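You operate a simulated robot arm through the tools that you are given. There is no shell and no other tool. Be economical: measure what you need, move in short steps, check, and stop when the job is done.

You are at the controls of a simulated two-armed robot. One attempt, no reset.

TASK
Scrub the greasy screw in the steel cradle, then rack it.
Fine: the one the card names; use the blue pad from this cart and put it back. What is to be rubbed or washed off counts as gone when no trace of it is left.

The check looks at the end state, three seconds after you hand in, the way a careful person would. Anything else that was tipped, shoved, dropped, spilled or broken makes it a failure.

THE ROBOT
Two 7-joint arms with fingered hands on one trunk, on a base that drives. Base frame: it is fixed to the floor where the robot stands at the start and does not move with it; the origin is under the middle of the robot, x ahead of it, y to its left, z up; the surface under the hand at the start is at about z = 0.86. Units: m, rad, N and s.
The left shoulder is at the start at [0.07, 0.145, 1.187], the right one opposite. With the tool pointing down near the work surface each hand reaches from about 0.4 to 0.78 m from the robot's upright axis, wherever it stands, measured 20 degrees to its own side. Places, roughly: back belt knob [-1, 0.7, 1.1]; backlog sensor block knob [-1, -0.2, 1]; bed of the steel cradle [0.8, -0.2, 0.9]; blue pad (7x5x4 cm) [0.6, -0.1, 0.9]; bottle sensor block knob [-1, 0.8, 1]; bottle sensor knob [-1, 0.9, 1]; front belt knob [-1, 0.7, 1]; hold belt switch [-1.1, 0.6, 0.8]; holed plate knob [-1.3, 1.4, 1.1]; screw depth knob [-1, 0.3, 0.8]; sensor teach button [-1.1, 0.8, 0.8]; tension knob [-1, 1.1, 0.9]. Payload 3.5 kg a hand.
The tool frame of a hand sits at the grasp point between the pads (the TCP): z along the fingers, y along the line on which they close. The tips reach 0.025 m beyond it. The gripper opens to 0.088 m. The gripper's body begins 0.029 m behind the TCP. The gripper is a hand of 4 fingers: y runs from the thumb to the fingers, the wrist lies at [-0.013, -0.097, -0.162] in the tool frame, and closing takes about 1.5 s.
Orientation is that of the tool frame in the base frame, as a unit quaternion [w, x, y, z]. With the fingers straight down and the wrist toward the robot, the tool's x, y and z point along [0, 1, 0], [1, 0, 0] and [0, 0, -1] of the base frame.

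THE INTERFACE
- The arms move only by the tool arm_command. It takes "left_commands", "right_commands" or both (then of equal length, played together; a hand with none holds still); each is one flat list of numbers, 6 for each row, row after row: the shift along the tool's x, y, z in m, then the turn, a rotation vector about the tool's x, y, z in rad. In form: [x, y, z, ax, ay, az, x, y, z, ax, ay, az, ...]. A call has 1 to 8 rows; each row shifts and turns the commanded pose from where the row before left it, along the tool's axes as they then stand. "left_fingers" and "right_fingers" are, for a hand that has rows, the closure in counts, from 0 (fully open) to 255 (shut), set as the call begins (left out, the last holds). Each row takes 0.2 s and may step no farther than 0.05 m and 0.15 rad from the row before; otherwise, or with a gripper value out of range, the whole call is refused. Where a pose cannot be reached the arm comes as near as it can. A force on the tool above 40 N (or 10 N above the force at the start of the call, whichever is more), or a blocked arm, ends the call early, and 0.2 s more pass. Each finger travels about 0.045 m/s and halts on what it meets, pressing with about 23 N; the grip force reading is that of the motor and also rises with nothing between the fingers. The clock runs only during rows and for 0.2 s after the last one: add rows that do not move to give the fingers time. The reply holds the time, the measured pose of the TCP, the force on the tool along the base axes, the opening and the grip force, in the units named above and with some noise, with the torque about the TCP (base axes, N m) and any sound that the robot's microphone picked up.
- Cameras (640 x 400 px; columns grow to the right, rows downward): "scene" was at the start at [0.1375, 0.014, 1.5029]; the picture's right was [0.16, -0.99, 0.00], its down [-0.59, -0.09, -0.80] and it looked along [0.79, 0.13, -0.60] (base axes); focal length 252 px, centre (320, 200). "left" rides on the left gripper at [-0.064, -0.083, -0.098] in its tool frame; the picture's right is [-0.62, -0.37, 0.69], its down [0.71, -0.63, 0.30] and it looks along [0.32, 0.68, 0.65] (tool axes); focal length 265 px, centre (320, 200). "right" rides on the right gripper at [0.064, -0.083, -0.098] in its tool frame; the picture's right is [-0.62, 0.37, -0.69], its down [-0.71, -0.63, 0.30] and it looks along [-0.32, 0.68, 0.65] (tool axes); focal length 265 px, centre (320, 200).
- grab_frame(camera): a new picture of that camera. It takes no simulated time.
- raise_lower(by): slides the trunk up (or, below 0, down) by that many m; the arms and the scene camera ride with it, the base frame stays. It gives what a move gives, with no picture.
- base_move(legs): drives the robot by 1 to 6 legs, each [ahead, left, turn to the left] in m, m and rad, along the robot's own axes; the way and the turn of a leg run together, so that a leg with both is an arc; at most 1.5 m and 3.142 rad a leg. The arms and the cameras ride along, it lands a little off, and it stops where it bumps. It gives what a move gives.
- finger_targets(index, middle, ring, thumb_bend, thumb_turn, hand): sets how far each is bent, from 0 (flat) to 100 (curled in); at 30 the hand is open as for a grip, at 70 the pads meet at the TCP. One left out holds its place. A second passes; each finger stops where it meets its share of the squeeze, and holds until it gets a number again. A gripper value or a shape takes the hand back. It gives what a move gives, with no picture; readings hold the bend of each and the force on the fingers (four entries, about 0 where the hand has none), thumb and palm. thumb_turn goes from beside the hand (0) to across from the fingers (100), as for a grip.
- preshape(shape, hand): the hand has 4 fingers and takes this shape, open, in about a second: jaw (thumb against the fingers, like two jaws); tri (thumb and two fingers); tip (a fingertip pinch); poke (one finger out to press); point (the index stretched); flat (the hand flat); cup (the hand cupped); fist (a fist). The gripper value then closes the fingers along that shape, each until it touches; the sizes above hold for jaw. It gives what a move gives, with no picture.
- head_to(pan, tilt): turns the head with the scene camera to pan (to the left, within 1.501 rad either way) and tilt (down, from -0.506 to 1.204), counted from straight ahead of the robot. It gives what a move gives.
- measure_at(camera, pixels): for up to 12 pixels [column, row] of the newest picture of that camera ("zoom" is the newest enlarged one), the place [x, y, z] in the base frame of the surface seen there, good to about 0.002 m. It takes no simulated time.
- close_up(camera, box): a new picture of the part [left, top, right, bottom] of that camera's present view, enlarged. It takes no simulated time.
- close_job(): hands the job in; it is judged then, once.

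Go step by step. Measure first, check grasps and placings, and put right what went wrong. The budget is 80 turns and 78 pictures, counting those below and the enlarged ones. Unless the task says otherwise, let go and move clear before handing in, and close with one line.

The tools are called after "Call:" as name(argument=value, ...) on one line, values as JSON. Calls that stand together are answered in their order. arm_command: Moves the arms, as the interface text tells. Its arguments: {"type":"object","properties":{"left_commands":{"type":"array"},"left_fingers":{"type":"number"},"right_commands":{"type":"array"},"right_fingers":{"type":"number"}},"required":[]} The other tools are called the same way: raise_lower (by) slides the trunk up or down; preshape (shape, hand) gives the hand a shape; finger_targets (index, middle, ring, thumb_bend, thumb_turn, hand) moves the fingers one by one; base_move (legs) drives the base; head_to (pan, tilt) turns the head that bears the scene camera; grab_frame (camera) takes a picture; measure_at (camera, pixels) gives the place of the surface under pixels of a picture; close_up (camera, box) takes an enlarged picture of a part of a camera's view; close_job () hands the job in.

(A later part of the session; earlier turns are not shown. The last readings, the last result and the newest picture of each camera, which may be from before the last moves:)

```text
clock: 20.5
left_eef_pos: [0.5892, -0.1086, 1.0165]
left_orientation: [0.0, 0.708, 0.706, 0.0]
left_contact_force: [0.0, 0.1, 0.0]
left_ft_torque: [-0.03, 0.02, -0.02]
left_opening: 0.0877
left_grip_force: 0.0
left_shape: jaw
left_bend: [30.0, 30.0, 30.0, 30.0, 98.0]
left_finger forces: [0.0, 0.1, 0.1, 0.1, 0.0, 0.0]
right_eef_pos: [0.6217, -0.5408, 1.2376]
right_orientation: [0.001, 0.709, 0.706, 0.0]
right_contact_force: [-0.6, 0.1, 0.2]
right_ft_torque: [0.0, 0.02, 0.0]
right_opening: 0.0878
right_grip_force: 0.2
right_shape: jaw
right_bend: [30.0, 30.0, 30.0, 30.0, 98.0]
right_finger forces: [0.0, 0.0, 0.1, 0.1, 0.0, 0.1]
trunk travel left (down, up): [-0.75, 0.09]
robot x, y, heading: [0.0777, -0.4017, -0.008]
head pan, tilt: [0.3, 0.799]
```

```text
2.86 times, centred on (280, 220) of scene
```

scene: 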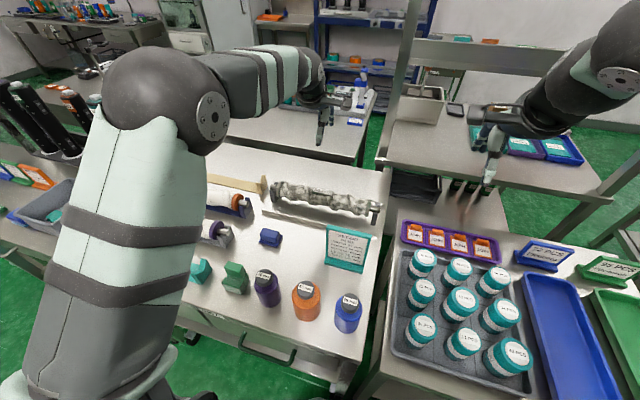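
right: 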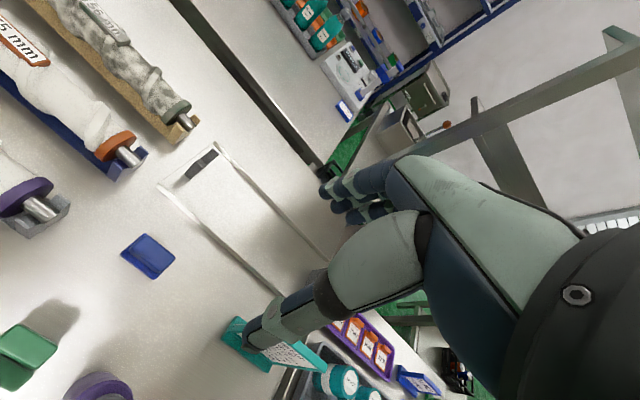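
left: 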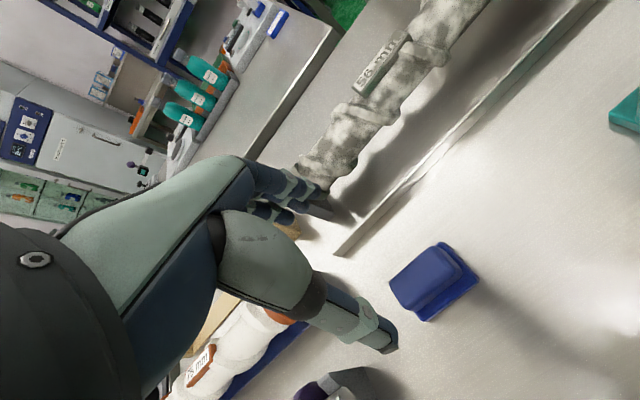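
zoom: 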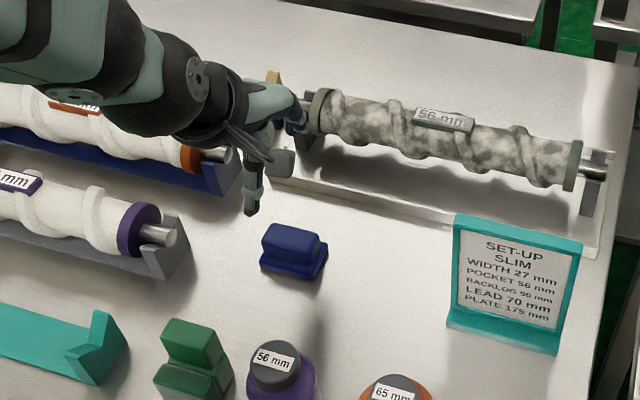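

The fingers straddle the pad. I'll lower to z≈0.903 and close.

Call:
arm_command(left_commands=[0, -0.002, 0.04, 0, 0, 0, 0, 0, 0.04, 0, 0, 0, 0, 0, 0.02, 0, 0, 0, 0, 0, 0.013, 0, 0, 0, 0, 0, 0, 0, 0, 0])

Call:
grab_frame(camera="left")

Call:
close_up(camera="scene", box=[200, 150, 360, 290])

```text
clock: 21.7
left_eef_pos: [0.5859, -0.1091, 0.905]
left_orientation: [0.0, 0.709, 0.705, 0.0]
left_contact_force: [-0.5, 0.2, 0.3]
left_ft_torque: [0.02, -0.03, 0.02]
left_opening: 0.0875
left_grip_force: 0.1
left_shape: jaw
left_bend: [30.0, 30.0, 30.0, 30.0, 98.0]
left_finger forces: [0.0, 0.0, 0.0, 0.0, 0.0, 0.1]
right_eef_pos: [0.6207, -0.543, 1.2372]
right_orientation: [0.001, 0.709, 0.705, 0.0]
right_contact_force: [0.4, -0.6, -0.3]
right_ft_torque: [0.01, 0.06, 0.0]
right_opening: 0.0875
right_grip_force: 0.0
right_shape: jaw
right_bend: [30.0, 30.0, 30.0, 30.0, 98.0]
right_finger forces: [0.0, 0.0, 0.0, 0.0, 0.0, 0.0]
trunk travel left (down, up): [-0.75, 0.09]
robot x, y, heading: [0.0768, -0.3989, -0.007]
head pan, tilt: [0.3, 0.799]
```

```text
44 pictures are left
```

left: 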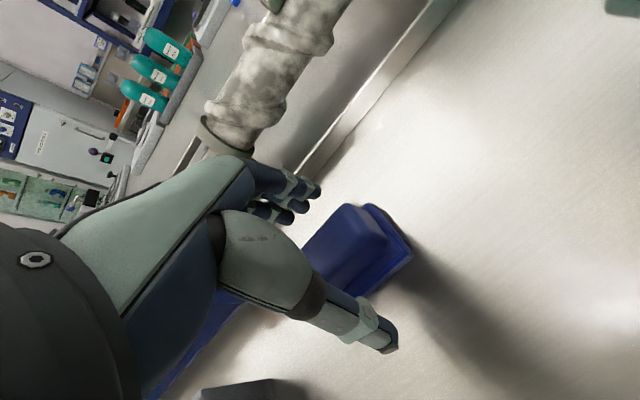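

```text
2.86 times, centred on (280, 220) of scene
```

zoom: 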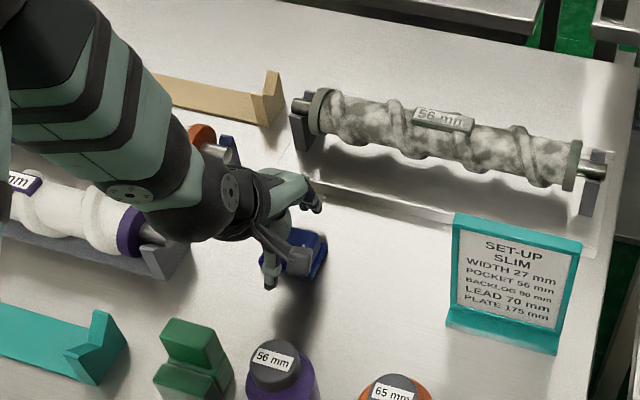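

The position is good, with the thumb on the near side and fingers on the far side. Closing now.

Call:
arm_command(left_commands=[0, 0, 0, 0, 0, 0, 0, 0, 0, 0, 0, 0, 0, 0, 0, 0, 0, 0, 0, 0, 0, 0, 0, 0, 0, 0, 0, 0, 0, 0, 0, 0, 0, 0, 0, 0, 0, 0, 0, 0, 0, 0], left_fingers=255)

Call:
arm_command(left_commands=[0, 0, -0.03, 0, 0, 0, 0, 0, -0.03, 0, 0, 0, 0, 0, -0.03, 0, 0, 0, 0, 0, -0.03, 0, 0, 0, 0, 0, 0, 0, 0, 0])

Call:
close_up(camera="scene", box=[200, 150, 360, 290])

Call:
grab_frame(camera="left")

```text
clock: 23.3
left_eef_pos: [0.5862, -0.1086, 0.9052]
left_orientation: [0.0, 0.709, 0.706, 0.001]
left_contact_force: [-0.7, -0.2, 0.0]
left_ft_torque: [0.0, 0.01, 0.01]
left_opening: 0.0248
left_grip_force: 22.9
left_shape: jaw
left_bend: [74.0, 56.0, 55.0, 74.0, 100.0]
left_finger forces: [12.0, 6.1, 2.7, 0.0, 20.9, 0.0]
right_eef_pos: [0.6197, -0.5427, 1.2373]
right_orientation: [0.001, 0.709, 0.705, 0.0]
right_contact_force: [0.5, -0.8, -1.1]
right_ft_torque: [-0.01, 0.02, -0.02]
right_opening: 0.0876
right_grip_force: 0.0
right_shape: jaw
right_bend: [30.0, 30.0, 30.0, 30.0, 98.0]
right_finger forces: [0.1, 0.0, 0.1, 0.0, 0.0, 0.0]
trunk travel left (down, up): [-0.75, 0.09]
robot x, y, heading: [0.0777, -0.4017, -0.008]
head pan, tilt: [0.3, 0.799]
```

```text
clock: 24.5
left_eef_pos: [0.5871, -0.1086, 1.0237]
left_orientation: [0.0, 0.708, 0.706, 0.0]
left_contact_force: [0.0, -0.8, 0.2]
left_ft_torque: [0.01, 0.0, -0.03]
left_opening: 0.0243
left_grip_force: 22.9
left_shape: jaw
left_bend: [74.0, 56.0, 55.0, 74.0, 100.0]
left_finger forces: [12.1, 6.1, 2.8, 0.0, 20.9, 0.1]
right_eef_pos: [0.6199, -0.5422, 1.2375]
right_orientation: [0.0, 0.708, 0.706, -0.001]
right_contact_force: [0.1, 0.1, -0.3]
right_ft_torque: [0.02, -0.02, 0.01]
right_opening: 0.0876
right_grip_force: 0.1
right_shape: jaw
right_bend: [30.0, 30.0, 30.0, 30.0, 98.0]
right_finger forces: [0.0, 0.1, 0.0, 0.0, 0.0, 0.0]
trunk travel left (down, up): [-0.75, 0.09]
robot x, y, heading: [0.0776, -0.4006, -0.003]
head pan, tilt: [0.3, 0.799]
```

```text
2.86 times, centred on (280, 220) of scene
```

zoom: 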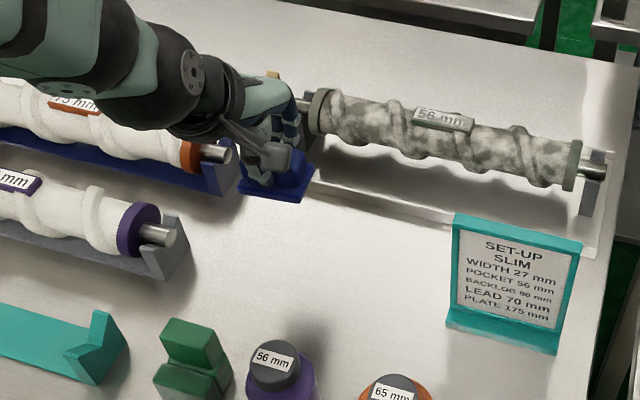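

```text
41 pictures are left
```

left: 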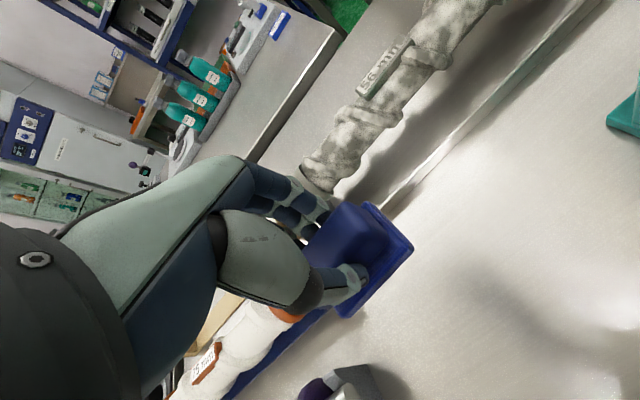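

The pad is gripped and level, with its bottom about 0.045 m below the TCP. I'll carry it over the left part of the screw and lower until light contact.

Call:
arm_command(left_commands=[-0.003, 0.041, 0, 0, 0, 0, -0.003, 0.041, 0, 0, 0, 0, -0.003, 0.041, 0, 0, 0, 0, -0.002, 0.041, 0, 0, 0, 0, 0, 0, 0.02, 0, 0, 0, 0, 0, 0.008, 0, 0, 0, 0, 0, 0.005, 0, 0, 0, 0, 0, 0, 0, 0, 0])

Call:
close_up(camera="scene", box=[250, 130, 400, 240])

```text
clock: 26.3
left_eef_pos: [0.7492, -0.1202, 0.992]
left_orientation: [0.0, 0.709, 0.706, 0.0]
left_contact_force: [-0.2, -0.7, -0.6]
left_ft_torque: [0.03, 0.02, 0.01]
left_opening: 0.0247
left_grip_force: 23.5
left_shape: jaw
left_bend: [74.0, 56.0, 55.0, 74.0, 100.0]
left_finger forces: [12.3, 6.0, 2.7, 0.0, 21.0, 0.1]
right_eef_pos: [0.6205, -0.5436, 1.2366]
right_orientation: [0.001, 0.709, 0.705, 0.0]
right_contact_force: [-0.2, 0.0, -0.4]
right_ft_torque: [0.0, -0.02, 0.02]
right_opening: 0.0877
right_grip_force: 0.1
right_shape: jaw
right_bend: [30.0, 30.0, 30.0, 30.0, 98.0]
right_finger forces: [0.0, 0.0, 0.1, 0.0, 0.1, 0.0]
trunk travel left (down, up): [-0.75, 0.09]
robot x, y, heading: [0.0744, -0.4022, -0.003]
head pan, tilt: [0.3, 0.799]
```

```text
3.64 times, centred on (325, 185) of scene
```

zoom: 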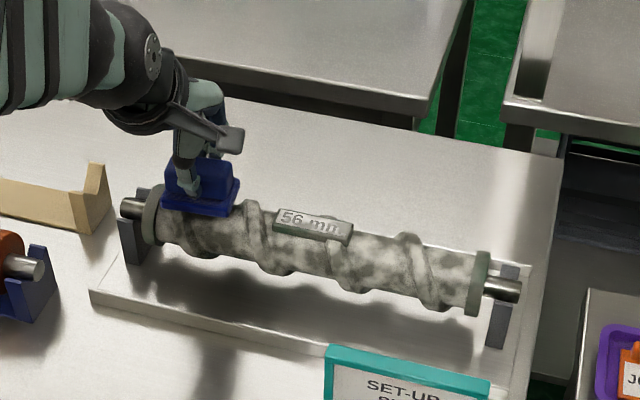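

No contact yet at z=0.992. I'll lower in 2–3 mm steps.

Call:
arm_command(left_commands=[0, 0, 0.003, 0, 0, 0, 0, 0, 0.003, 0, 0, 0, 0, 0, 0.002, 0, 0, 0, 0, 0, 0, 0, 0, 0])

```text
clock: 27.3
left_eef_pos: [0.7518, -0.1208, 0.9843]
left_orientation: [0.002, 0.708, 0.706, 0.002]
left_contact_force: [1.6, 0.6, 7.2]
left_ft_torque: [0.02, -0.03, -0.03]
left_opening: 0.0249
left_grip_force: 23.0
left_shape: jaw
left_bend: [74.0, 56.0, 55.0, 74.0, 100.0]
left_finger forces: [13.0, 6.9, 2.9, 0.1, 21.8, 0.0]
right_eef_pos: [0.6195, -0.5428, 1.2377]
right_orientation: [0.0, 0.709, 0.705, 0.0]
right_contact_force: [0.4, 0.5, -0.5]
right_ft_torque: [-0.02, 0.01, -0.01]
right_opening: 0.0876
right_grip_force: 0.0
right_shape: jaw
right_bend: [30.0, 30.0, 30.0, 30.0, 98.0]
right_finger forces: [0.0, 0.1, 0.0, 0.0, 0.0, 0.0]
trunk travel left (down, up): [-0.75, 0.09]
robot x, y, heading: [0.0787, -0.4025, -0.002]
head pan, tilt: [0.3, 0.799]
```

Contact is 7 N. I'll rub along the axis a few short strokes, staying off the label, then look.

Call:
arm_command(left_commands=[-0.015, 0, 0, 0, 0, 0, -0.015, 0, 0, 0, 0, 0, 0.02, 0, 0, 0, 0, 0, 0.02, 0, 0, 0, 0, 0, -0.02, 0, 0, 0, 0, 0, -0.02, 0, 0, 0, 0, 0, 0.02, 0, 0, 0, 0, 0, 0.01, 0, 0, 0, 0, 0])

Call:
arm_command(left_commands=[0, 0, -0.03, 0, 0, 0, 0, 0, -0.05, 0, 0, 0, 0, 0, -0.03, 0, 0, 0, 0, 0, 0, 0, 0, 0])

Call:
close_up(camera="scene", box=[250, 130, 400, 240])

```text
clock: 29.1
left_eef_pos: [0.7499, -0.1207, 0.9849]
left_orientation: [0.001, 0.709, 0.705, 0.002]
left_contact_force: [0.7, -2.2, 9.0]
left_ft_torque: [-0.09, 0.02, 0.0]
left_opening: 0.0251
left_grip_force: 23.2
left_shape: jaw
left_bend: [74.0, 56.0, 58.0, 75.0, 98.0]
left_finger forces: [14.6, 5.5, 2.5, 0.1, 23.0, 0.1]
right_eef_pos: [0.6173, -0.5442, 1.2386]
right_orientation: [0.001, 0.708, 0.706, 0.0]
right_contact_force: [-0.6, -0.2, -0.2]
right_ft_torque: [0.02, 0.0, -0.02]
right_opening: 0.0873
right_grip_force: 0.1
right_shape: jaw
right_bend: [30.0, 30.0, 30.0, 30.0, 98.0]
right_finger forces: [0.0, 0.1, 0.0, 0.0, 0.0, 0.1]
trunk travel left (down, up): [-0.75, 0.09]
robot x, y, heading: [0.0785, -0.4015, -0.005]
head pan, tilt: [0.3, 0.799]
```

```text
clock: 30.1
left_eef_pos: [0.7511, -0.1188, 1.0929]
left_orientation: [-0.001, 0.708, 0.706, 0.0]
left_contact_force: [-0.3, -0.4, -0.2]
left_ft_torque: [-0.04, 0.01, 0.02]
left_opening: 0.0252
left_grip_force: 22.8
left_shape: jaw
left_bend: [74.0, 56.0, 58.0, 75.0, 99.0]
left_finger forces: [14.0, 5.6, 2.6, 0.0, 22.2, 0.0]
right_eef_pos: [0.6217, -0.5413, 1.2364]
right_orientation: [-0.001, 0.709, 0.705, 0.001]
right_contact_force: [0.0, 1.0, 0.0]
right_ft_torque: [-0.02, -0.01, 0.01]
right_opening: 0.0876
right_grip_force: 0.0
right_shape: jaw
right_bend: [30.0, 30.0, 30.0, 30.0, 98.0]
right_finger forces: [0.0, 0.0, 0.0, 0.0, 0.0, 0.0]
trunk travel left (down, up): [-0.75, 0.09]
robot x, y, heading: [0.0758, -0.3984, -0.004]
head pan, tilt: [0.3, 0.799]
```

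```text
3.64 times, centred on (325, 185) of scene
```

zoom: 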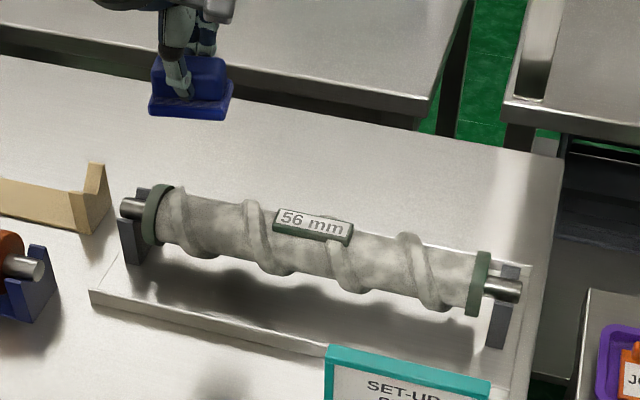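

The grease faded over the whole screw, even away from the pad, so cleaning adds up with stroke length. I'll go back down and rub longer.

Call:
arm_command(left_commands=[0, 0, 0.05, 0, 0, 0, 0, 0, 0.045, 0, 0, 0, 0, 0, 0.01, 0, 0, 0, 0, 0, 0.003, 0, 0, 0, -0.02, 0, 0, 0, 0, 0, 0.02, 0, 0, 0, 0, 0, 0.02, 0, 0, 0, 0, 0, -0.02, 0, 0, 0, 0, 0])

Call:
arm_command(left_commands=[-0.02, 0, 0, 0, 0, 0, 0.02, 0, 0, 0, 0, 0, 0.02, 0, 0, 0, 0, 0, -0.02, 0, 0, 0, 0, 0, -0.02, 0, 0, 0, 0, 0, 0.02, 0, 0, 0, 0, 0, 0.02, 0, 0, 0, 0, 0, -0.02, 0, 0, 0, 0, 0])

Call:
close_up(camera="scene", box=[250, 130, 400, 240])

```text
clock: 31.9
left_eef_pos: [0.752, -0.1212, 0.9865]
left_orientation: [0.0, 0.709, 0.705, 0.0]
left_contact_force: [-0.1, 0.4, 0.0]
left_ft_torque: [0.03, 0.02, 0.04]
left_opening: 0.0256
left_grip_force: 23.3
left_shape: jaw
left_bend: [74.0, 56.0, 58.0, 75.0, 99.0]
left_finger forces: [13.7, 5.6, 3.0, 0.0, 22.5, 0.0]
right_eef_pos: [0.6191, -0.5443, 1.2361]
right_orientation: [-0.001, 0.709, 0.705, 0.0]
right_contact_force: [0.3, 0.1, -0.2]
right_ft_torque: [0.05, 0.02, 0.02]
right_opening: 0.0877
right_grip_force: 0.1
right_shape: jaw
right_bend: [30.0, 30.0, 30.0, 30.0, 98.0]
right_finger forces: [0.1, 0.0, 0.0, 0.0, 0.1, 0.0]
trunk travel left (down, up): [-0.75, 0.09]
robot x, y, heading: [0.0766, -0.4027, -0.004]
head pan, tilt: [0.3, 0.799]
```

```text
clock: 33.7
left_eef_pos: [0.7513, -0.1213, 0.9856]
left_orientation: [-0.001, 0.709, 0.705, 0.0]
left_contact_force: [0.3, 0.1, 0.1]
left_ft_torque: [-0.01, 0.02, 0.0]
left_opening: 0.025
left_grip_force: 23.6
left_shape: jaw
left_bend: [74.0, 56.0, 58.0, 75.0, 99.0]
left_finger forces: [13.8, 5.6, 2.9, 0.0, 22.5, 0.1]
right_eef_pos: [0.6205, -0.5439, 1.2365]
right_orientation: [-0.001, 0.709, 0.706, 0.0]
right_contact_force: [0.3, -0.1, 0.1]
right_ft_torque: [-0.03, 0.03, 0.0]
right_opening: 0.0877
right_grip_force: 0.1
right_shape: jaw
right_bend: [30.0, 30.0, 30.0, 30.0, 98.0]
right_finger forces: [0.1, 0.0, 0.1, 0.1, 0.1, 0.1]
trunk travel left (down, up): [-0.75, 0.09]
robot x, y, heading: [0.0756, -0.4, -0.007]
head pan, tilt: [0.3, 0.799]
```

```text
3.64 times, centred on (325, 185) of scene
```

zoom: 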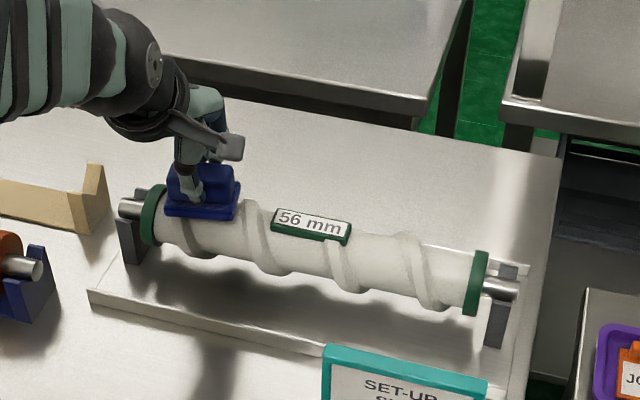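

It's far cleaner, and the collars now show green. Contact was light, so I'll press 3 mm more and rub two more rounds.

Call:
arm_command(left_commands=[0, 0, 0.003, 0, 0, 0, -0.02, 0, 0, 0, 0, 0, 0.02, 0, 0, 0, 0, 0, 0.02, 0, 0, 0, 0, 0, -0.02, 0, 0, 0, 0, 0, -0.02, 0, 0, 0, 0, 0, 0.02, 0, 0, 0, 0, 0, 0.015, 0, 0, 0, 0, 0])

Call:
arm_command(left_commands=[-0.015, 0, 0, 0, 0, 0, -0.02, 0, 0, 0, 0, 0, 0.02, 0, 0, 0, 0, 0, 0.02, 0, 0, 0, 0, 0, -0.02, 0, 0, 0, 0, 0, -0.02, 0, 0, 0, 0, 0, 0.02, 0, 0, 0, 0, 0, 0.015, 0, 0, 0, 0, 0])

Call:
close_up(camera="scene", box=[250, 130, 400, 240])

```text
clock: 35.5
left_eef_pos: [0.75, -0.106, 0.984]
left_orientation: [0.001, 0.709, 0.705, 0.001]
left_contact_force: [0.4, -2.5, 12.8]
left_ft_torque: [-0.1, -0.04, -0.03]
left_opening: 0.0256
left_grip_force: 23.1
left_shape: jaw
left_bend: [74.0, 57.0, 60.0, 75.0, 98.0]
left_finger forces: [14.7, 5.6, 2.8, 0.0, 23.5, 0.0]
right_eef_pos: [0.6175, -0.5437, 1.2381]
right_orientation: [0.0, 0.709, 0.705, 0.001]
right_contact_force: [0.2, 0.6, 0.2]
right_ft_torque: [0.0, -0.01, 0.02]
right_opening: 0.0876
right_grip_force: 0.0
right_shape: jaw
right_bend: [30.0, 30.0, 30.0, 30.0, 98.0]
right_finger forces: [0.0, 0.1, 0.0, 0.0, 0.1, 0.0]
trunk travel left (down, up): [-0.75, 0.09]
robot x, y, heading: [0.0787, -0.4006, -0.008]
head pan, tilt: [0.3, 0.799]
```

```text
clock: 37.3
left_eef_pos: [0.7498, -0.1063, 0.983]
left_orientation: [0.001, 0.709, 0.705, 0.0]
left_contact_force: [0.4, -2.2, 11.4]
left_ft_torque: [-0.08, -0.01, -0.02]
left_opening: 0.0258
left_grip_force: 23.4
left_shape: jaw
left_bend: [74.0, 57.0, 60.0, 75.0, 97.0]
left_finger forces: [14.4, 5.7, 2.9, 0.0, 23.4, 0.0]
right_eef_pos: [0.6153, -0.5445, 1.2384]
right_orientation: [0.0, 0.709, 0.705, 0.001]
right_contact_force: [-0.2, 0.3, -0.3]
right_ft_torque: [-0.01, 0.02, -0.01]
right_opening: 0.0876
right_grip_force: 0.0
right_shape: jaw
right_bend: [30.0, 30.0, 30.0, 30.0, 98.0]
right_finger forces: [0.1, 0.1, 0.0, 0.0, 0.1, 0.0]
trunk travel left (down, up): [-0.75, 0.09]
robot x, y, heading: [0.0744, -0.3991, -0.01]
head pan, tilt: [0.3, 0.799]
```

```text
3.64 times, centred on (325, 185) of scene
```

zoom: 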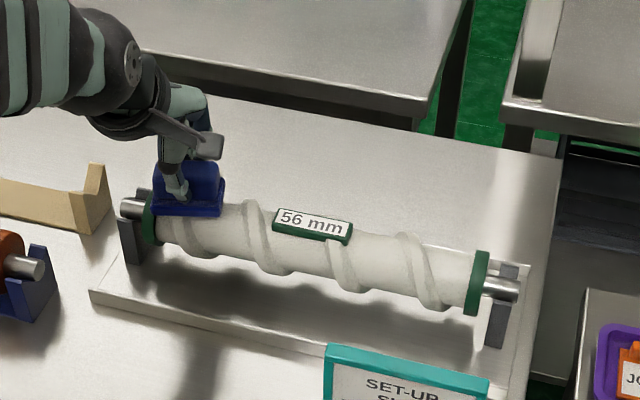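

It looks almost white. Two more rounds for safety, then I'll lift and inspect.

Call:
arm_command(left_commands=[-0.015, 0, 0, 0, 0, 0, -0.02, 0, 0, 0, 0, 0, 0.02, 0, 0, 0, 0, 0, 0.02, 0, 0, 0, 0, 0, -0.02, 0, 0, 0, 0, 0, -0.02, 0, 0, 0, 0, 0, 0.02, 0, 0, 0, 0, 0, 0.015, 0, 0, 0, 0, 0])

Call:
arm_command(left_commands=[-0.015, 0, 0, 0, 0, 0, -0.02, 0, 0, 0, 0, 0, 0.02, 0, 0, 0, 0, 0, 0.02, 0, 0, 0, 0, 0, -0.02, 0, 0, 0, 0, 0, -0.02, 0, 0, 0, 0, 0, 0.02, 0, 0, 0, 0, 0, 0.015, 0, 0, 0, 0, 0])

Call:
arm_command(left_commands=[0, 0, -0.03, 0, 0, 0, 0, 0, -0.05, 0, 0, 0, 0, 0, -0.03, 0, 0, 0, 0, 0, 0, 0, 0, 0])

Call:
close_up(camera="scene", box=[270, 160, 385, 235])

Call:
grab_frame(camera="left")

```text
clock: 39.1
left_eef_pos: [0.7503, -0.1067, 0.9835]
left_orientation: [0.001, 0.708, 0.706, 0.001]
left_contact_force: [0.3, -2.5, 13.9]
left_ft_torque: [-0.1, -0.01, 0.03]
left_opening: 0.0258
left_grip_force: 22.6
left_shape: jaw
left_bend: [74.0, 57.0, 61.0, 75.0, 97.0]
left_finger forces: [15.3, 5.3, 2.4, 0.0, 23.6, 0.1]
right_eef_pos: [0.6185, -0.5434, 1.2393]
right_orientation: [0.0, 0.709, 0.706, 0.002]
right_contact_force: [-0.5, 0.5, -0.8]
right_ft_torque: [-0.01, 0.02, 0.01]
right_opening: 0.0875
right_grip_force: 0.0
right_shape: jaw
right_bend: [30.0, 30.0, 30.0, 30.0, 98.0]
right_finger forces: [0.0, 0.1, 0.0, 0.0, 0.0, 0.0]
trunk travel left (down, up): [-0.75, 0.09]
robot x, y, heading: [0.0788, -0.402, -0.008]
head pan, tilt: [0.3, 0.799]
```

```text
clock: 40.9
left_eef_pos: [0.751, -0.1061, 0.9833]
left_orientation: [0.002, 0.709, 0.705, 0.002]
left_contact_force: [-0.4, -2.1, 10.8]
left_ft_torque: [-0.1, -0.02, -0.02]
left_opening: 0.0259
left_grip_force: 22.7
left_shape: jaw
left_bend: [74.0, 57.0, 61.0, 75.0, 97.0]
left_finger forces: [14.7, 5.5, 3.0, 0.1, 23.6, 0.0]
right_eef_pos: [0.6179, -0.5441, 1.2386]
right_orientation: [0.001, 0.709, 0.705, 0.0]
right_contact_force: [0.3, 0.6, 0.4]
right_ft_torque: [0.04, 0.0, 0.02]
right_opening: 0.0874
right_grip_force: 0.2
right_shape: jaw
right_bend: [30.0, 30.0, 30.0, 30.0, 98.0]
right_finger forces: [0.0, 0.0, 0.1, 0.0, 0.1, 0.0]
trunk travel left (down, up): [-0.75, 0.09]
robot x, y, heading: [0.078, -0.4026, -0.003]
head pan, tilt: [0.3, 0.799]
```

```text
clock: 41.9
left_eef_pos: [0.751, -0.105, 1.0909]
left_orientation: [0.0, 0.708, 0.706, 0.0]
left_contact_force: [0.5, 0.2, -0.5]
left_ft_torque: [0.02, 0.01, -0.02]
left_opening: 0.0257
left_grip_force: 22.7
left_shape: jaw
left_bend: [74.0, 57.0, 61.0, 75.0, 97.0]
left_finger forces: [14.3, 5.4, 3.0, 0.1, 22.6, 0.0]
right_eef_pos: [0.6202, -0.5421, 1.2374]
right_orientation: [0.0, 0.708, 0.706, -0.001]
right_contact_force: [-0.7, -0.1, -1.4]
right_ft_torque: [-0.02, -0.02, 0.02]
right_opening: 0.0877
right_grip_force: 0.2
right_shape: jaw
right_bend: [30.0, 30.0, 30.0, 30.0, 98.0]
right_finger forces: [0.1, 0.0, 0.0, 0.0, 0.0, 0.1]
trunk travel left (down, up): [-0.75, 0.09]
robot x, y, heading: [0.0792, -0.3967, -0.007]
head pan, tilt: [0.3, 0.799]
```

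```text
5.33 times, centred on (328, 198) of scene
```

zoom: 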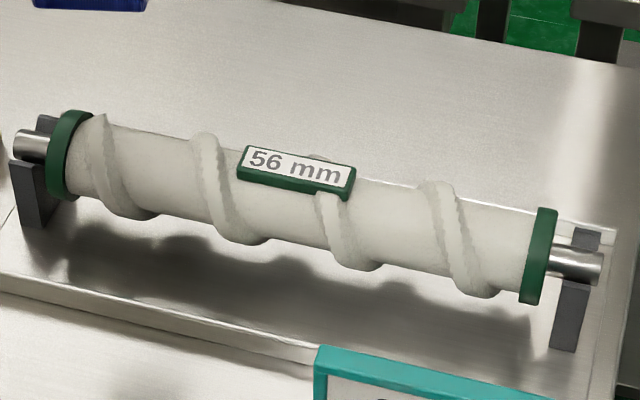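

```text
35 pictures are left
```

left: 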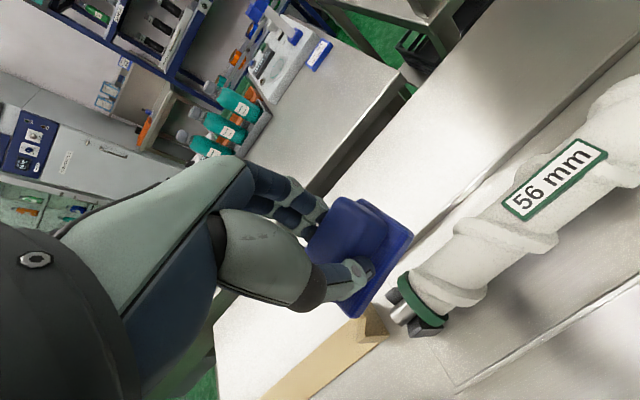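

It reads clean, with white core and green collars. To be sure no trace is left, I'll also rub the right half with some pressure.

Call:
arm_command(left_commands=[-0.041, 0, 0, 0, 0, 0, -0.041, 0, 0, 0, 0, 0, -0.041, 0, 0, 0, 0, 0, -0.041, 0, 0, 0, 0, 0, -0.041, 0, 0, 0, 0, 0, 0, 0, 0.05, 0, 0, 0, 0, 0, 0.045, 0, 0, 0, 0, 0, 0.01, 0, 0, 0])

Call:
arm_command(left_commands=[0, 0, 0.003, 0, 0, 0, -0.015, 0, 0.002, 0, 0, 0, 0.02, 0, 0, 0, 0, 0, 0.01, 0, 0, 0, 0, 0, -0.02, 0, 0, 0, 0, 0, -0.01, 0, 0, 0, 0, 0, 0.02, 0, 0, 0, 0, 0, 0.01, 0, 0, 0, 0, 0])

Call:
arm_command(left_commands=[-0.02, 0, 0, 0, 0, 0, -0.01, 0, 0, 0, 0, 0, 0.02, 0, 0, 0, 0, 0, 0.01, 0, 0, 0, 0, 0, -0.02, 0, 0, 0, 0, 0, -0.01, 0, 0, 0, 0, 0, 0.02, 0, 0, 0, 0, 0, 0.01, 0, 0, 0, 0, 0])

Call:
close_up(camera="scene", box=[270, 160, 385, 235])

```text
clock: 43.7
left_eef_pos: [0.7511, -0.3103, 0.9878]
left_orientation: [-0.001, 0.709, 0.706, 0.001]
left_contact_force: [0.2, -1.1, -0.7]
left_ft_torque: [0.01, 0.01, 0.01]
left_opening: 0.0255
left_grip_force: 23.0
left_shape: jaw
left_bend: [74.0, 57.0, 61.0, 75.0, 98.0]
left_finger forces: [13.9, 5.2, 3.1, 0.0, 22.1, 0.1]
right_eef_pos: [0.6197, -0.5434, 1.2373]
right_orientation: [0.0, 0.709, 0.705, 0.0]
right_contact_force: [-0.5, -1.0, -0.1]
right_ft_torque: [0.02, 0.0, 0.02]
right_opening: 0.0876
right_grip_force: 0.0
right_shape: jaw
right_bend: [30.0, 30.0, 30.0, 30.0, 98.0]
right_finger forces: [0.0, 0.0, 0.0, 0.0, 0.1, 0.0]
trunk travel left (down, up): [-0.75, 0.09]
robot x, y, heading: [0.077, -0.4008, -0.009]
head pan, tilt: [0.3, 0.799]
```

```text
clock: 45.5
left_eef_pos: [0.7492, -0.2953, 0.9832]
left_orientation: [0.002, 0.708, 0.706, 0.0]
left_contact_force: [-0.1, -1.7, 7.0]
left_ft_torque: [-0.06, 0.0, -0.03]
left_opening: 0.0254
left_grip_force: 23.3
left_shape: jaw
left_bend: [74.0, 57.0, 61.0, 75.0, 98.0]
left_finger forces: [14.0, 5.5, 3.2, 0.1, 23.2, 0.0]
right_eef_pos: [0.6194, -0.5436, 1.2372]
right_orientation: [0.001, 0.709, 0.705, 0.001]
right_contact_force: [0.3, -0.6, 0.0]
right_ft_torque: [0.03, -0.02, 0.01]
right_opening: 0.0877
right_grip_force: 0.1
right_shape: jaw
right_bend: [30.0, 30.0, 30.0, 30.0, 98.0]
right_finger forces: [0.0, 0.0, 0.1, 0.0, 0.1, 0.1]
trunk travel left (down, up): [-0.75, 0.09]
robot x, y, heading: [0.0782, -0.4033, -0.006]
head pan, tilt: [0.3, 0.799]
```

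```text
clock: 47.3
left_eef_pos: [0.7493, -0.2939, 0.9841]
left_orientation: [0.0, 0.709, 0.705, 0.001]
left_contact_force: [-0.2, -2.9, 10.1]
left_ft_torque: [-0.12, 0.01, -0.04]
left_opening: 0.0258
left_grip_force: 23.5
left_shape: jaw
left_bend: [74.0, 57.0, 61.0, 75.0, 97.0]
left_finger forces: [14.0, 5.5, 3.1, 0.1, 23.4, 0.0]
right_eef_pos: [0.6182, -0.5432, 1.2386]
right_orientation: [0.001, 0.709, 0.705, 0.001]
right_contact_force: [0.4, -0.6, 0.1]
right_ft_torque: [0.02, -0.02, 0.02]
right_opening: 0.0876
right_grip_force: 0.1
right_shape: jaw
right_bend: [30.0, 30.0, 30.0, 30.0, 98.0]
right_finger forces: [0.1, 0.0, 0.0, 0.0, 0.0, 0.1]
trunk travel left (down, up): [-0.75, 0.09]
robot x, y, heading: [0.0803, -0.4035, -0.006]
head pan, tilt: [0.3, 0.799]
```

```text
5.33 times, centred on (328, 198) of scene
```

zoom: 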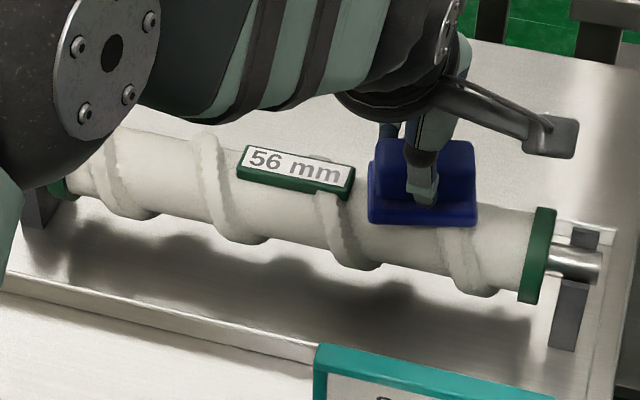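

No trace is visible. I'll lift off and carry the pad back toward its spot at (0.586, −0.109), moving in y first to avoid the card.

Call:
arm_command(left_commands=[0, 0, -0.05, 0, 0, 0, 0, 0, -0.05, 0, 0, 0, 0.0465, 0, 0, 0, 0, 0, 0.0465, 0, 0, 0, 0, 0, 0.0465, 0, 0, 0, 0, 0, 0.0465, 0, 0, 0, 0, 0, 0, -0.041, 0, 0, 0, 0, 0, -0.041, 0, 0, 0, 0])

Call:
arm_command(left_commands=[0, -0.041, 0, 0, 0, 0, 0, -0.041, 0, 0, 0, 0, 0, 0, 0.05, 0, 0, 0, 0, 0, 0.05, 0, 0, 0, 0, 0, 0.04, 0, 0, 0, 0, 0, 0, 0, 0, 0])

Call:
close_up(camera="scene", box=[200, 150, 360, 290])

Call:
grab_frame(camera="left")

```text
clock: 49.1
left_eef_pos: [0.667, -0.1096, 1.0823]
left_orientation: [0.001, 0.709, 0.706, 0.001]
left_contact_force: [-0.1, -0.2, -0.6]
left_ft_torque: [0.0, -0.02, 0.04]
left_opening: 0.0257
left_grip_force: 23.2
left_shape: jaw
left_bend: [74.0, 57.0, 61.0, 75.0, 98.0]
left_finger forces: [13.5, 5.3, 3.0, 0.0, 21.8, 0.0]
right_eef_pos: [0.6166, -0.5435, 1.2392]
right_orientation: [0.001, 0.709, 0.705, 0.002]
right_contact_force: [-0.6, -0.6, -0.4]
right_ft_torque: [-0.05, -0.01, 0.01]
right_opening: 0.0878
right_grip_force: 0.0
right_shape: jaw
right_bend: [30.0, 30.0, 30.0, 30.0, 98.0]
right_finger forces: [0.0, 0.0, 0.1, 0.1, 0.0, 0.0]
trunk travel left (down, up): [-0.75, 0.09]
robot x, y, heading: [0.0783, -0.4004, -0.004]
head pan, tilt: [0.3, 0.799]
```

```text
clock: 50.5
left_eef_pos: [0.587, -0.1082, 0.9412]
left_orientation: [0.0, 0.708, 0.706, 0.001]
left_contact_force: [0.0, 0.7, -1.1]
left_ft_torque: [0.02, -0.02, 0.02]
left_opening: 0.0254
left_grip_force: 23.0
left_shape: jaw
left_bend: [74.0, 57.0, 61.0, 75.0, 98.0]
left_finger forces: [13.5, 5.2, 3.0, 0.0, 21.7, 0.0]
right_eef_pos: [0.6213, -0.5438, 1.2373]
right_orientation: [0.0, 0.709, 0.705, 0.0]
right_contact_force: [-0.7, 0.9, -0.2]
right_ft_torque: [-0.01, -0.02, -0.01]
right_opening: 0.0876
right_grip_force: 0.0
right_shape: jaw
right_bend: [30.0, 30.0, 30.0, 30.0, 98.0]
right_finger forces: [0.0, 0.0, 0.0, 0.0, 0.0, 0.0]
trunk travel left (down, up): [-0.75, 0.09]
robot x, y, heading: [0.0778, -0.4023, -0.003]
head pan, tilt: [0.3, 0.799]
```

```text
2.86 times, centred on (280, 220) of scene
```

zoom: 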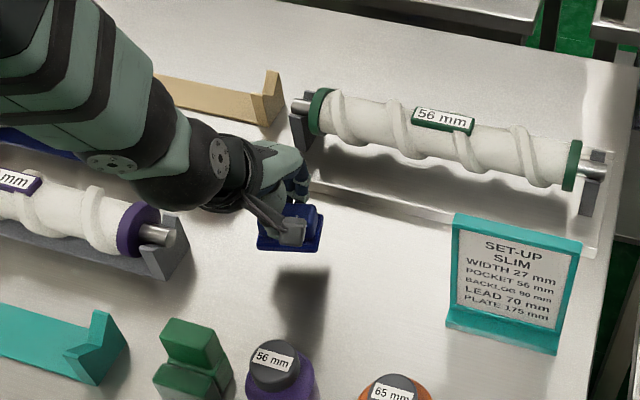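

```text
32 pictures are left
```

left: 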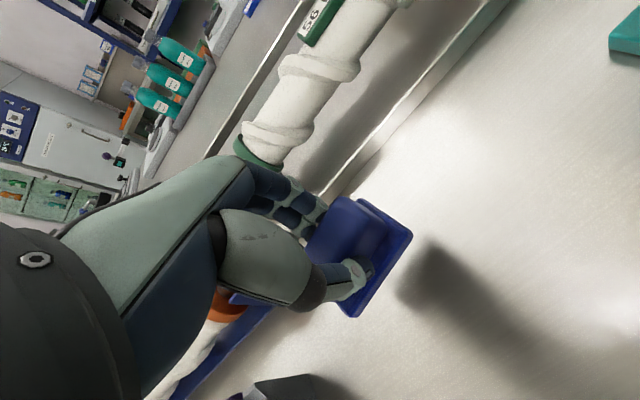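

The pad is above its place. I'll lower to the table gently.

Call:
arm_command(left_commands=[0, 0, 0.02, 0, 0, 0, 0, 0, 0.01, 0, 0, 0, 0, 0, 0.004, 0, 0, 0, 0, 0, 0.002, 0, 0, 0, 0, 0, 0, 0, 0, 0])

```text
clock: 51.7
left_eef_pos: [0.5874, -0.1076, 0.9058]
left_orientation: [0.001, 0.708, 0.706, 0.0]
left_contact_force: [-0.7, 0.2, 0.6]
left_ft_torque: [0.02, -0.03, 0.01]
left_opening: 0.0251
left_grip_force: 23.3
left_shape: jaw
left_bend: [74.0, 57.0, 61.0, 75.0, 98.0]
left_finger forces: [13.4, 5.2, 3.0, 0.0, 21.7, 0.0]
right_eef_pos: [0.6199, -0.5426, 1.2366]
right_orientation: [0.0, 0.709, 0.705, 0.001]
right_contact_force: [-0.5, 0.3, -0.1]
right_ft_torque: [0.02, 0.0, -0.01]
right_opening: 0.0877
right_grip_force: 0.1
right_shape: jaw
right_bend: [30.0, 30.0, 30.0, 30.0, 98.0]
right_finger forces: [0.0, 0.0, 0.1, 0.0, 0.0, 0.0]
trunk travel left (down, up): [-0.75, 0.09]
robot x, y, heading: [0.0795, -0.4024, -0.006]
head pan, tilt: [0.3, 0.799]
```

Call:
arm_command(left_commands=[0, 0, 0.002, 0, 0, 0, 0, 0, 0.002, 0, 0, 0, 0, 0, 0, 0, 0, 0])

```text
clock: 52.5
left_eef_pos: [0.5874, -0.1076, 0.9026]
left_orientation: [0.001, 0.708, 0.706, 0.0]
left_contact_force: [0.4, 0.3, 2.1]
left_ft_torque: [-0.02, 0.04, -0.02]
left_opening: 0.0254
left_grip_force: 22.8
left_shape: jaw
left_bend: [74.0, 57.0, 61.0, 75.0, 98.0]
left_finger forces: [13.6, 5.5, 3.2, 0.0, 22.0, 0.0]
right_eef_pos: [0.6201, -0.5423, 1.2371]
right_orientation: [0.0, 0.709, 0.705, 0.001]
right_contact_force: [-0.1, 0.2, 0.0]
right_ft_torque: [0.0, 0.0, -0.01]
right_opening: 0.0877
right_grip_force: 0.0
right_shape: jaw
right_bend: [30.0, 30.0, 30.0, 30.0, 98.0]
right_finger forces: [0.1, 0.1, 0.0, 0.0, 0.1, 0.0]
trunk travel left (down, up): [-0.75, 0.09]
robot x, y, heading: [0.0804, -0.3983, -0.002]
head pan, tilt: [0.3, 0.799]
```

The pad touches the table (+2 N). I'll open, rise and check.

Call:
arm_command(left_commands=[0, 0, 0, 0, 0, 0, 0, 0, 0, 0, 0, 0, 0, 0, 0, 0, 0, 0, 0, 0, 0, 0, 0, 0, 0, 0, 0, 0, 0, 0, 0, 0, 0, 0, 0, 0], left_fingers=0)

Call:
arm_command(left_commands=[0, 0, -0.03, 0, 0, 0, 0, 0, -0.05, 0, 0, 0, 0, 0, -0.05, 0, 0, 0, 0, 0, -0.05, 0, 0, 0, 0, 0, -0.05, 0, 0, 0, 0, 0, 0, 0, 0, 0])

Call:
close_up(camera="scene", box=[200, 150, 360, 290])

```text
clock: 53.9
left_eef_pos: [0.5872, -0.1087, 0.9016]
left_orientation: [-0.001, 0.709, 0.705, 0.0]
left_contact_force: [-1.4, 0.2, 0.1]
left_ft_torque: [-0.03, 0.03, -0.02]
left_opening: 0.0878
left_grip_force: 0.0
left_shape: jaw
left_bend: [30.0, 30.0, 30.0, 30.0, 98.0]
left_finger forces: [0.0, 0.0, 0.1, 0.1, 0.1, 0.1]
right_eef_pos: [0.6202, -0.5428, 1.2378]
right_orientation: [-0.001, 0.709, 0.705, 0.0]
right_contact_force: [0.0, -0.7, -0.2]
right_ft_torque: [-0.01, 0.01, -0.04]
right_opening: 0.0876
right_grip_force: 0.0
right_shape: jaw
right_bend: [30.0, 30.0, 30.0, 30.0, 98.0]
right_finger forces: [0.1, 0.1, 0.1, 0.0, 0.0, 0.1]
trunk travel left (down, up): [-0.75, 0.09]
robot x, y, heading: [0.0808, -0.3999, -0.005]
head pan, tilt: [0.3, 0.799]
```

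```text
clock: 55.3
left_eef_pos: [0.5873, -0.1085, 1.1326]
left_orientation: [-0.001, 0.708, 0.706, 0.0]
left_contact_force: [0.1, -1.0, -0.2]
left_ft_torque: [-0.01, 0.03, 0.02]
left_opening: 0.0876
left_grip_force: 0.0
left_shape: jaw
left_bend: [30.0, 30.0, 30.0, 30.0, 98.0]
left_finger forces: [0.0, 0.1, 0.0, 0.0, 0.1, 0.0]
right_eef_pos: [0.6215, -0.5417, 1.2375]
right_orientation: [-0.001, 0.709, 0.705, 0.0]
right_contact_force: [0.9, 0.2, 0.0]
right_ft_torque: [0.0, 0.02, -0.04]
right_opening: 0.0877
right_grip_force: 0.1
right_shape: jaw
right_bend: [30.0, 30.0, 30.0, 30.0, 98.0]
right_finger forces: [0.1, 0.0, 0.0, 0.1, 0.0, 0.1]
trunk travel left (down, up): [-0.75, 0.09]
robot x, y, heading: [0.0778, -0.4025, -0.006]
head pan, tilt: [0.3, 0.799]
```

```text
2.86 times, centred on (280, 220) of scene
```

zoom: 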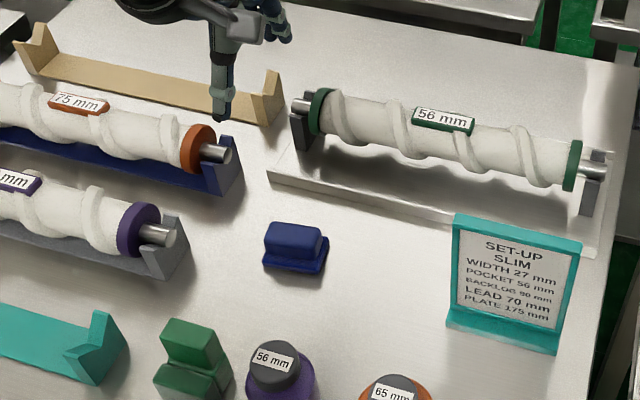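

The pad is back upright in place. Before racking, I'll look for any rack markings and signs that say which rack belongs to the 56 mm screw.

Call:
head_to(pan=0.75, tilt=0.75)

Call:
grab_frame(camera="scene")

Call:
close_up(camera="scene", box=[320, 140, 600, 330])

```text
clock: 56.2
left_eef_pos: [0.5873, -0.1096, 1.132]
left_orientation: [0.001, 0.708, 0.706, 0.0]
left_contact_force: [-0.8, -0.1, -0.3]
left_ft_torque: [0.0, 0.01, 0.0]
left_opening: 0.0877
left_grip_force: 0.0
left_shape: jaw
left_bend: [30.0, 30.0, 30.0, 30.0, 98.0]
left_finger forces: [0.0, 0.0, 0.0, 0.1, 0.0, 0.0]
right_eef_pos: [0.6205, -0.5436, 1.2372]
right_orientation: [-0.001, 0.709, 0.705, 0.0]
right_contact_force: [-0.1, -0.2, -0.2]
right_ft_torque: [-0.02, 0.0, -0.04]
right_opening: 0.0878
right_grip_force: 0.0
right_shape: jaw
right_bend: [30.0, 30.0, 30.0, 30.0, 98.0]
right_finger forces: [0.1, 0.0, 0.0, 0.0, 0.0, 0.0]
trunk travel left (down, up): [-0.75, 0.09]
robot x, y, heading: [0.0766, -0.3966, -0.007]
head pan, tilt: [0.75, 0.75]
```

```text
30 pictures are left
```

scene: 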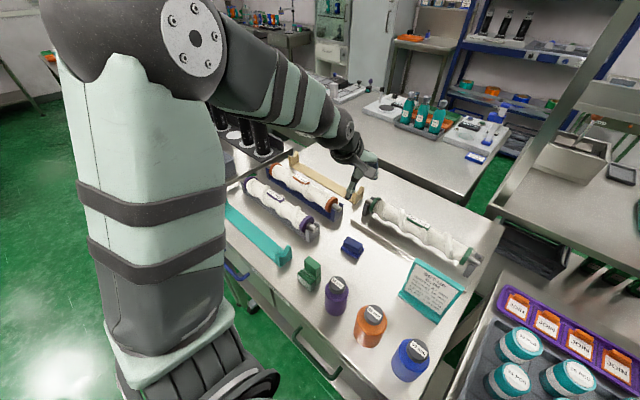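

```text
2.11 times, centred on (460, 235) of scene
```

zoom: 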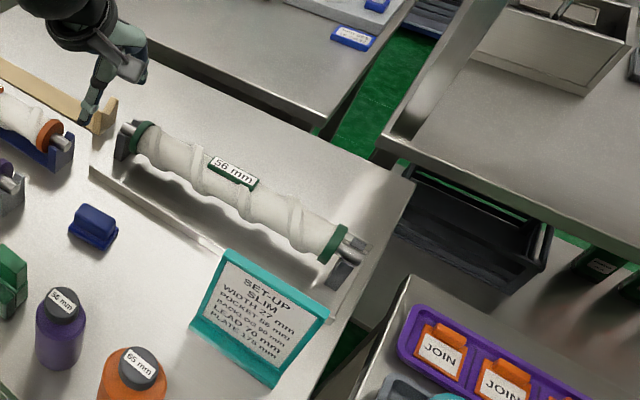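

No rack markings are visible. I'll take one look toward the machine to see whether a screw is mounted there, which would explain the empty teal rack.

Call:
head_to(pan=1.5, tilt=0.3)

Call:
grab_frame(camera="scene")

```text
clock: 57.3
left_eef_pos: [0.587, -0.1088, 1.1324]
left_orientation: [0.001, 0.708, 0.706, 0.0]
left_contact_force: [0.5, -0.4, -0.6]
left_ft_torque: [0.0, 0.02, -0.02]
left_opening: 0.0876
left_grip_force: 0.1
left_shape: jaw
left_bend: [30.0, 30.0, 30.0, 30.0, 98.0]
left_finger forces: [0.0, 0.0, 0.0, 0.1, 0.1, 0.0]
right_eef_pos: [0.6209, -0.5438, 1.2373]
right_orientation: [0.0, 0.709, 0.705, 0.0]
right_contact_force: [0.7, 0.6, 0.2]
right_ft_torque: [0.01, 0.02, -0.01]
right_opening: 0.0877
right_grip_force: 0.1
right_shape: jaw
right_bend: [30.0, 30.0, 30.0, 30.0, 98.0]
right_finger forces: [0.0, 0.1, 0.1, 0.0, 0.1, 0.0]
trunk travel left (down, up): [-0.75, 0.09]
robot x, y, heading: [0.0755, -0.4019, -0.008]
head pan, tilt: [1.499, 0.3]
```

```text
28 pictures are left
```

scene: 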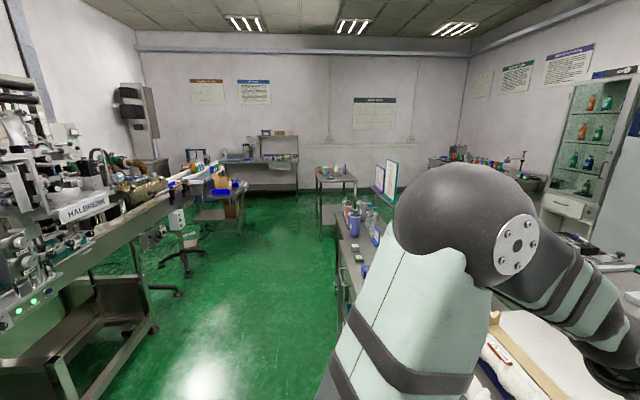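

There are charts on the walls at (378,112), (208,90), (254,90), (517,78) and (568,62). I'll read them.

Call:
close_up(camera="scene", box=[345, 92, 405, 132])

Call:
close_up(camera="scene", box=[185, 70, 275, 112])

Call:
close_up(camera="scene", box=[490, 40, 600, 105])

Call:
close_up(camera="scene", box=[0, 80, 240, 240])

```text
10.00 times, centred on (375, 112) of scene
```

zoom: 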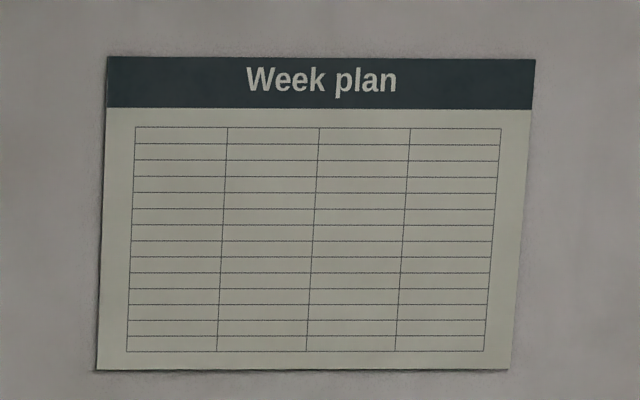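

```text
7.11 times, centred on (230, 91) of scene
```

zoom: 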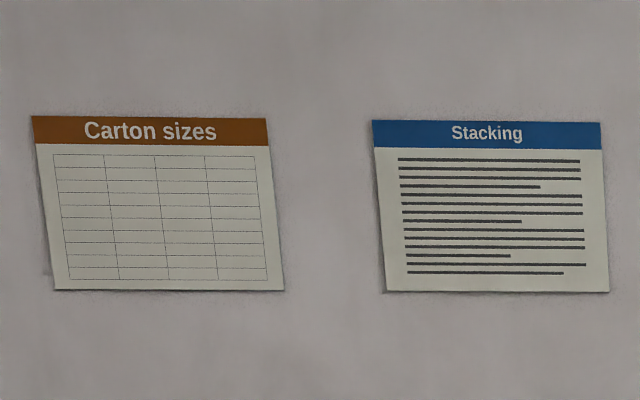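

```text
5.82 times, centred on (545, 72) of scene
```

zoom: 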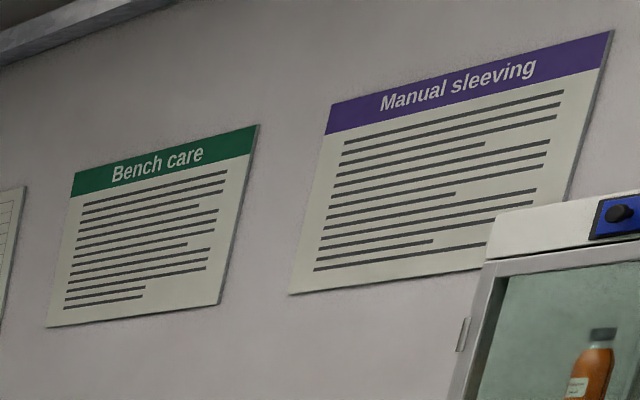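

```text
2.50 times, centred on (120, 160) of scene
```

zoom: 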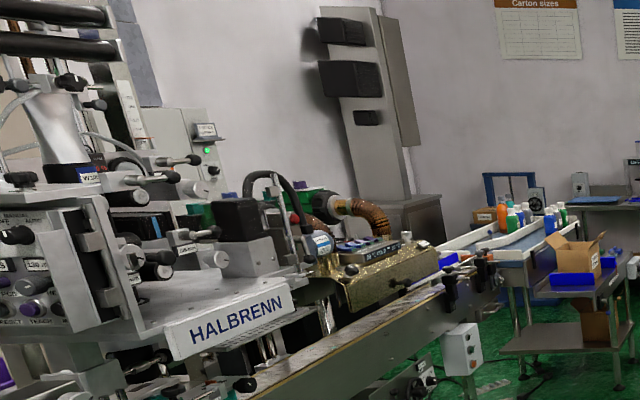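

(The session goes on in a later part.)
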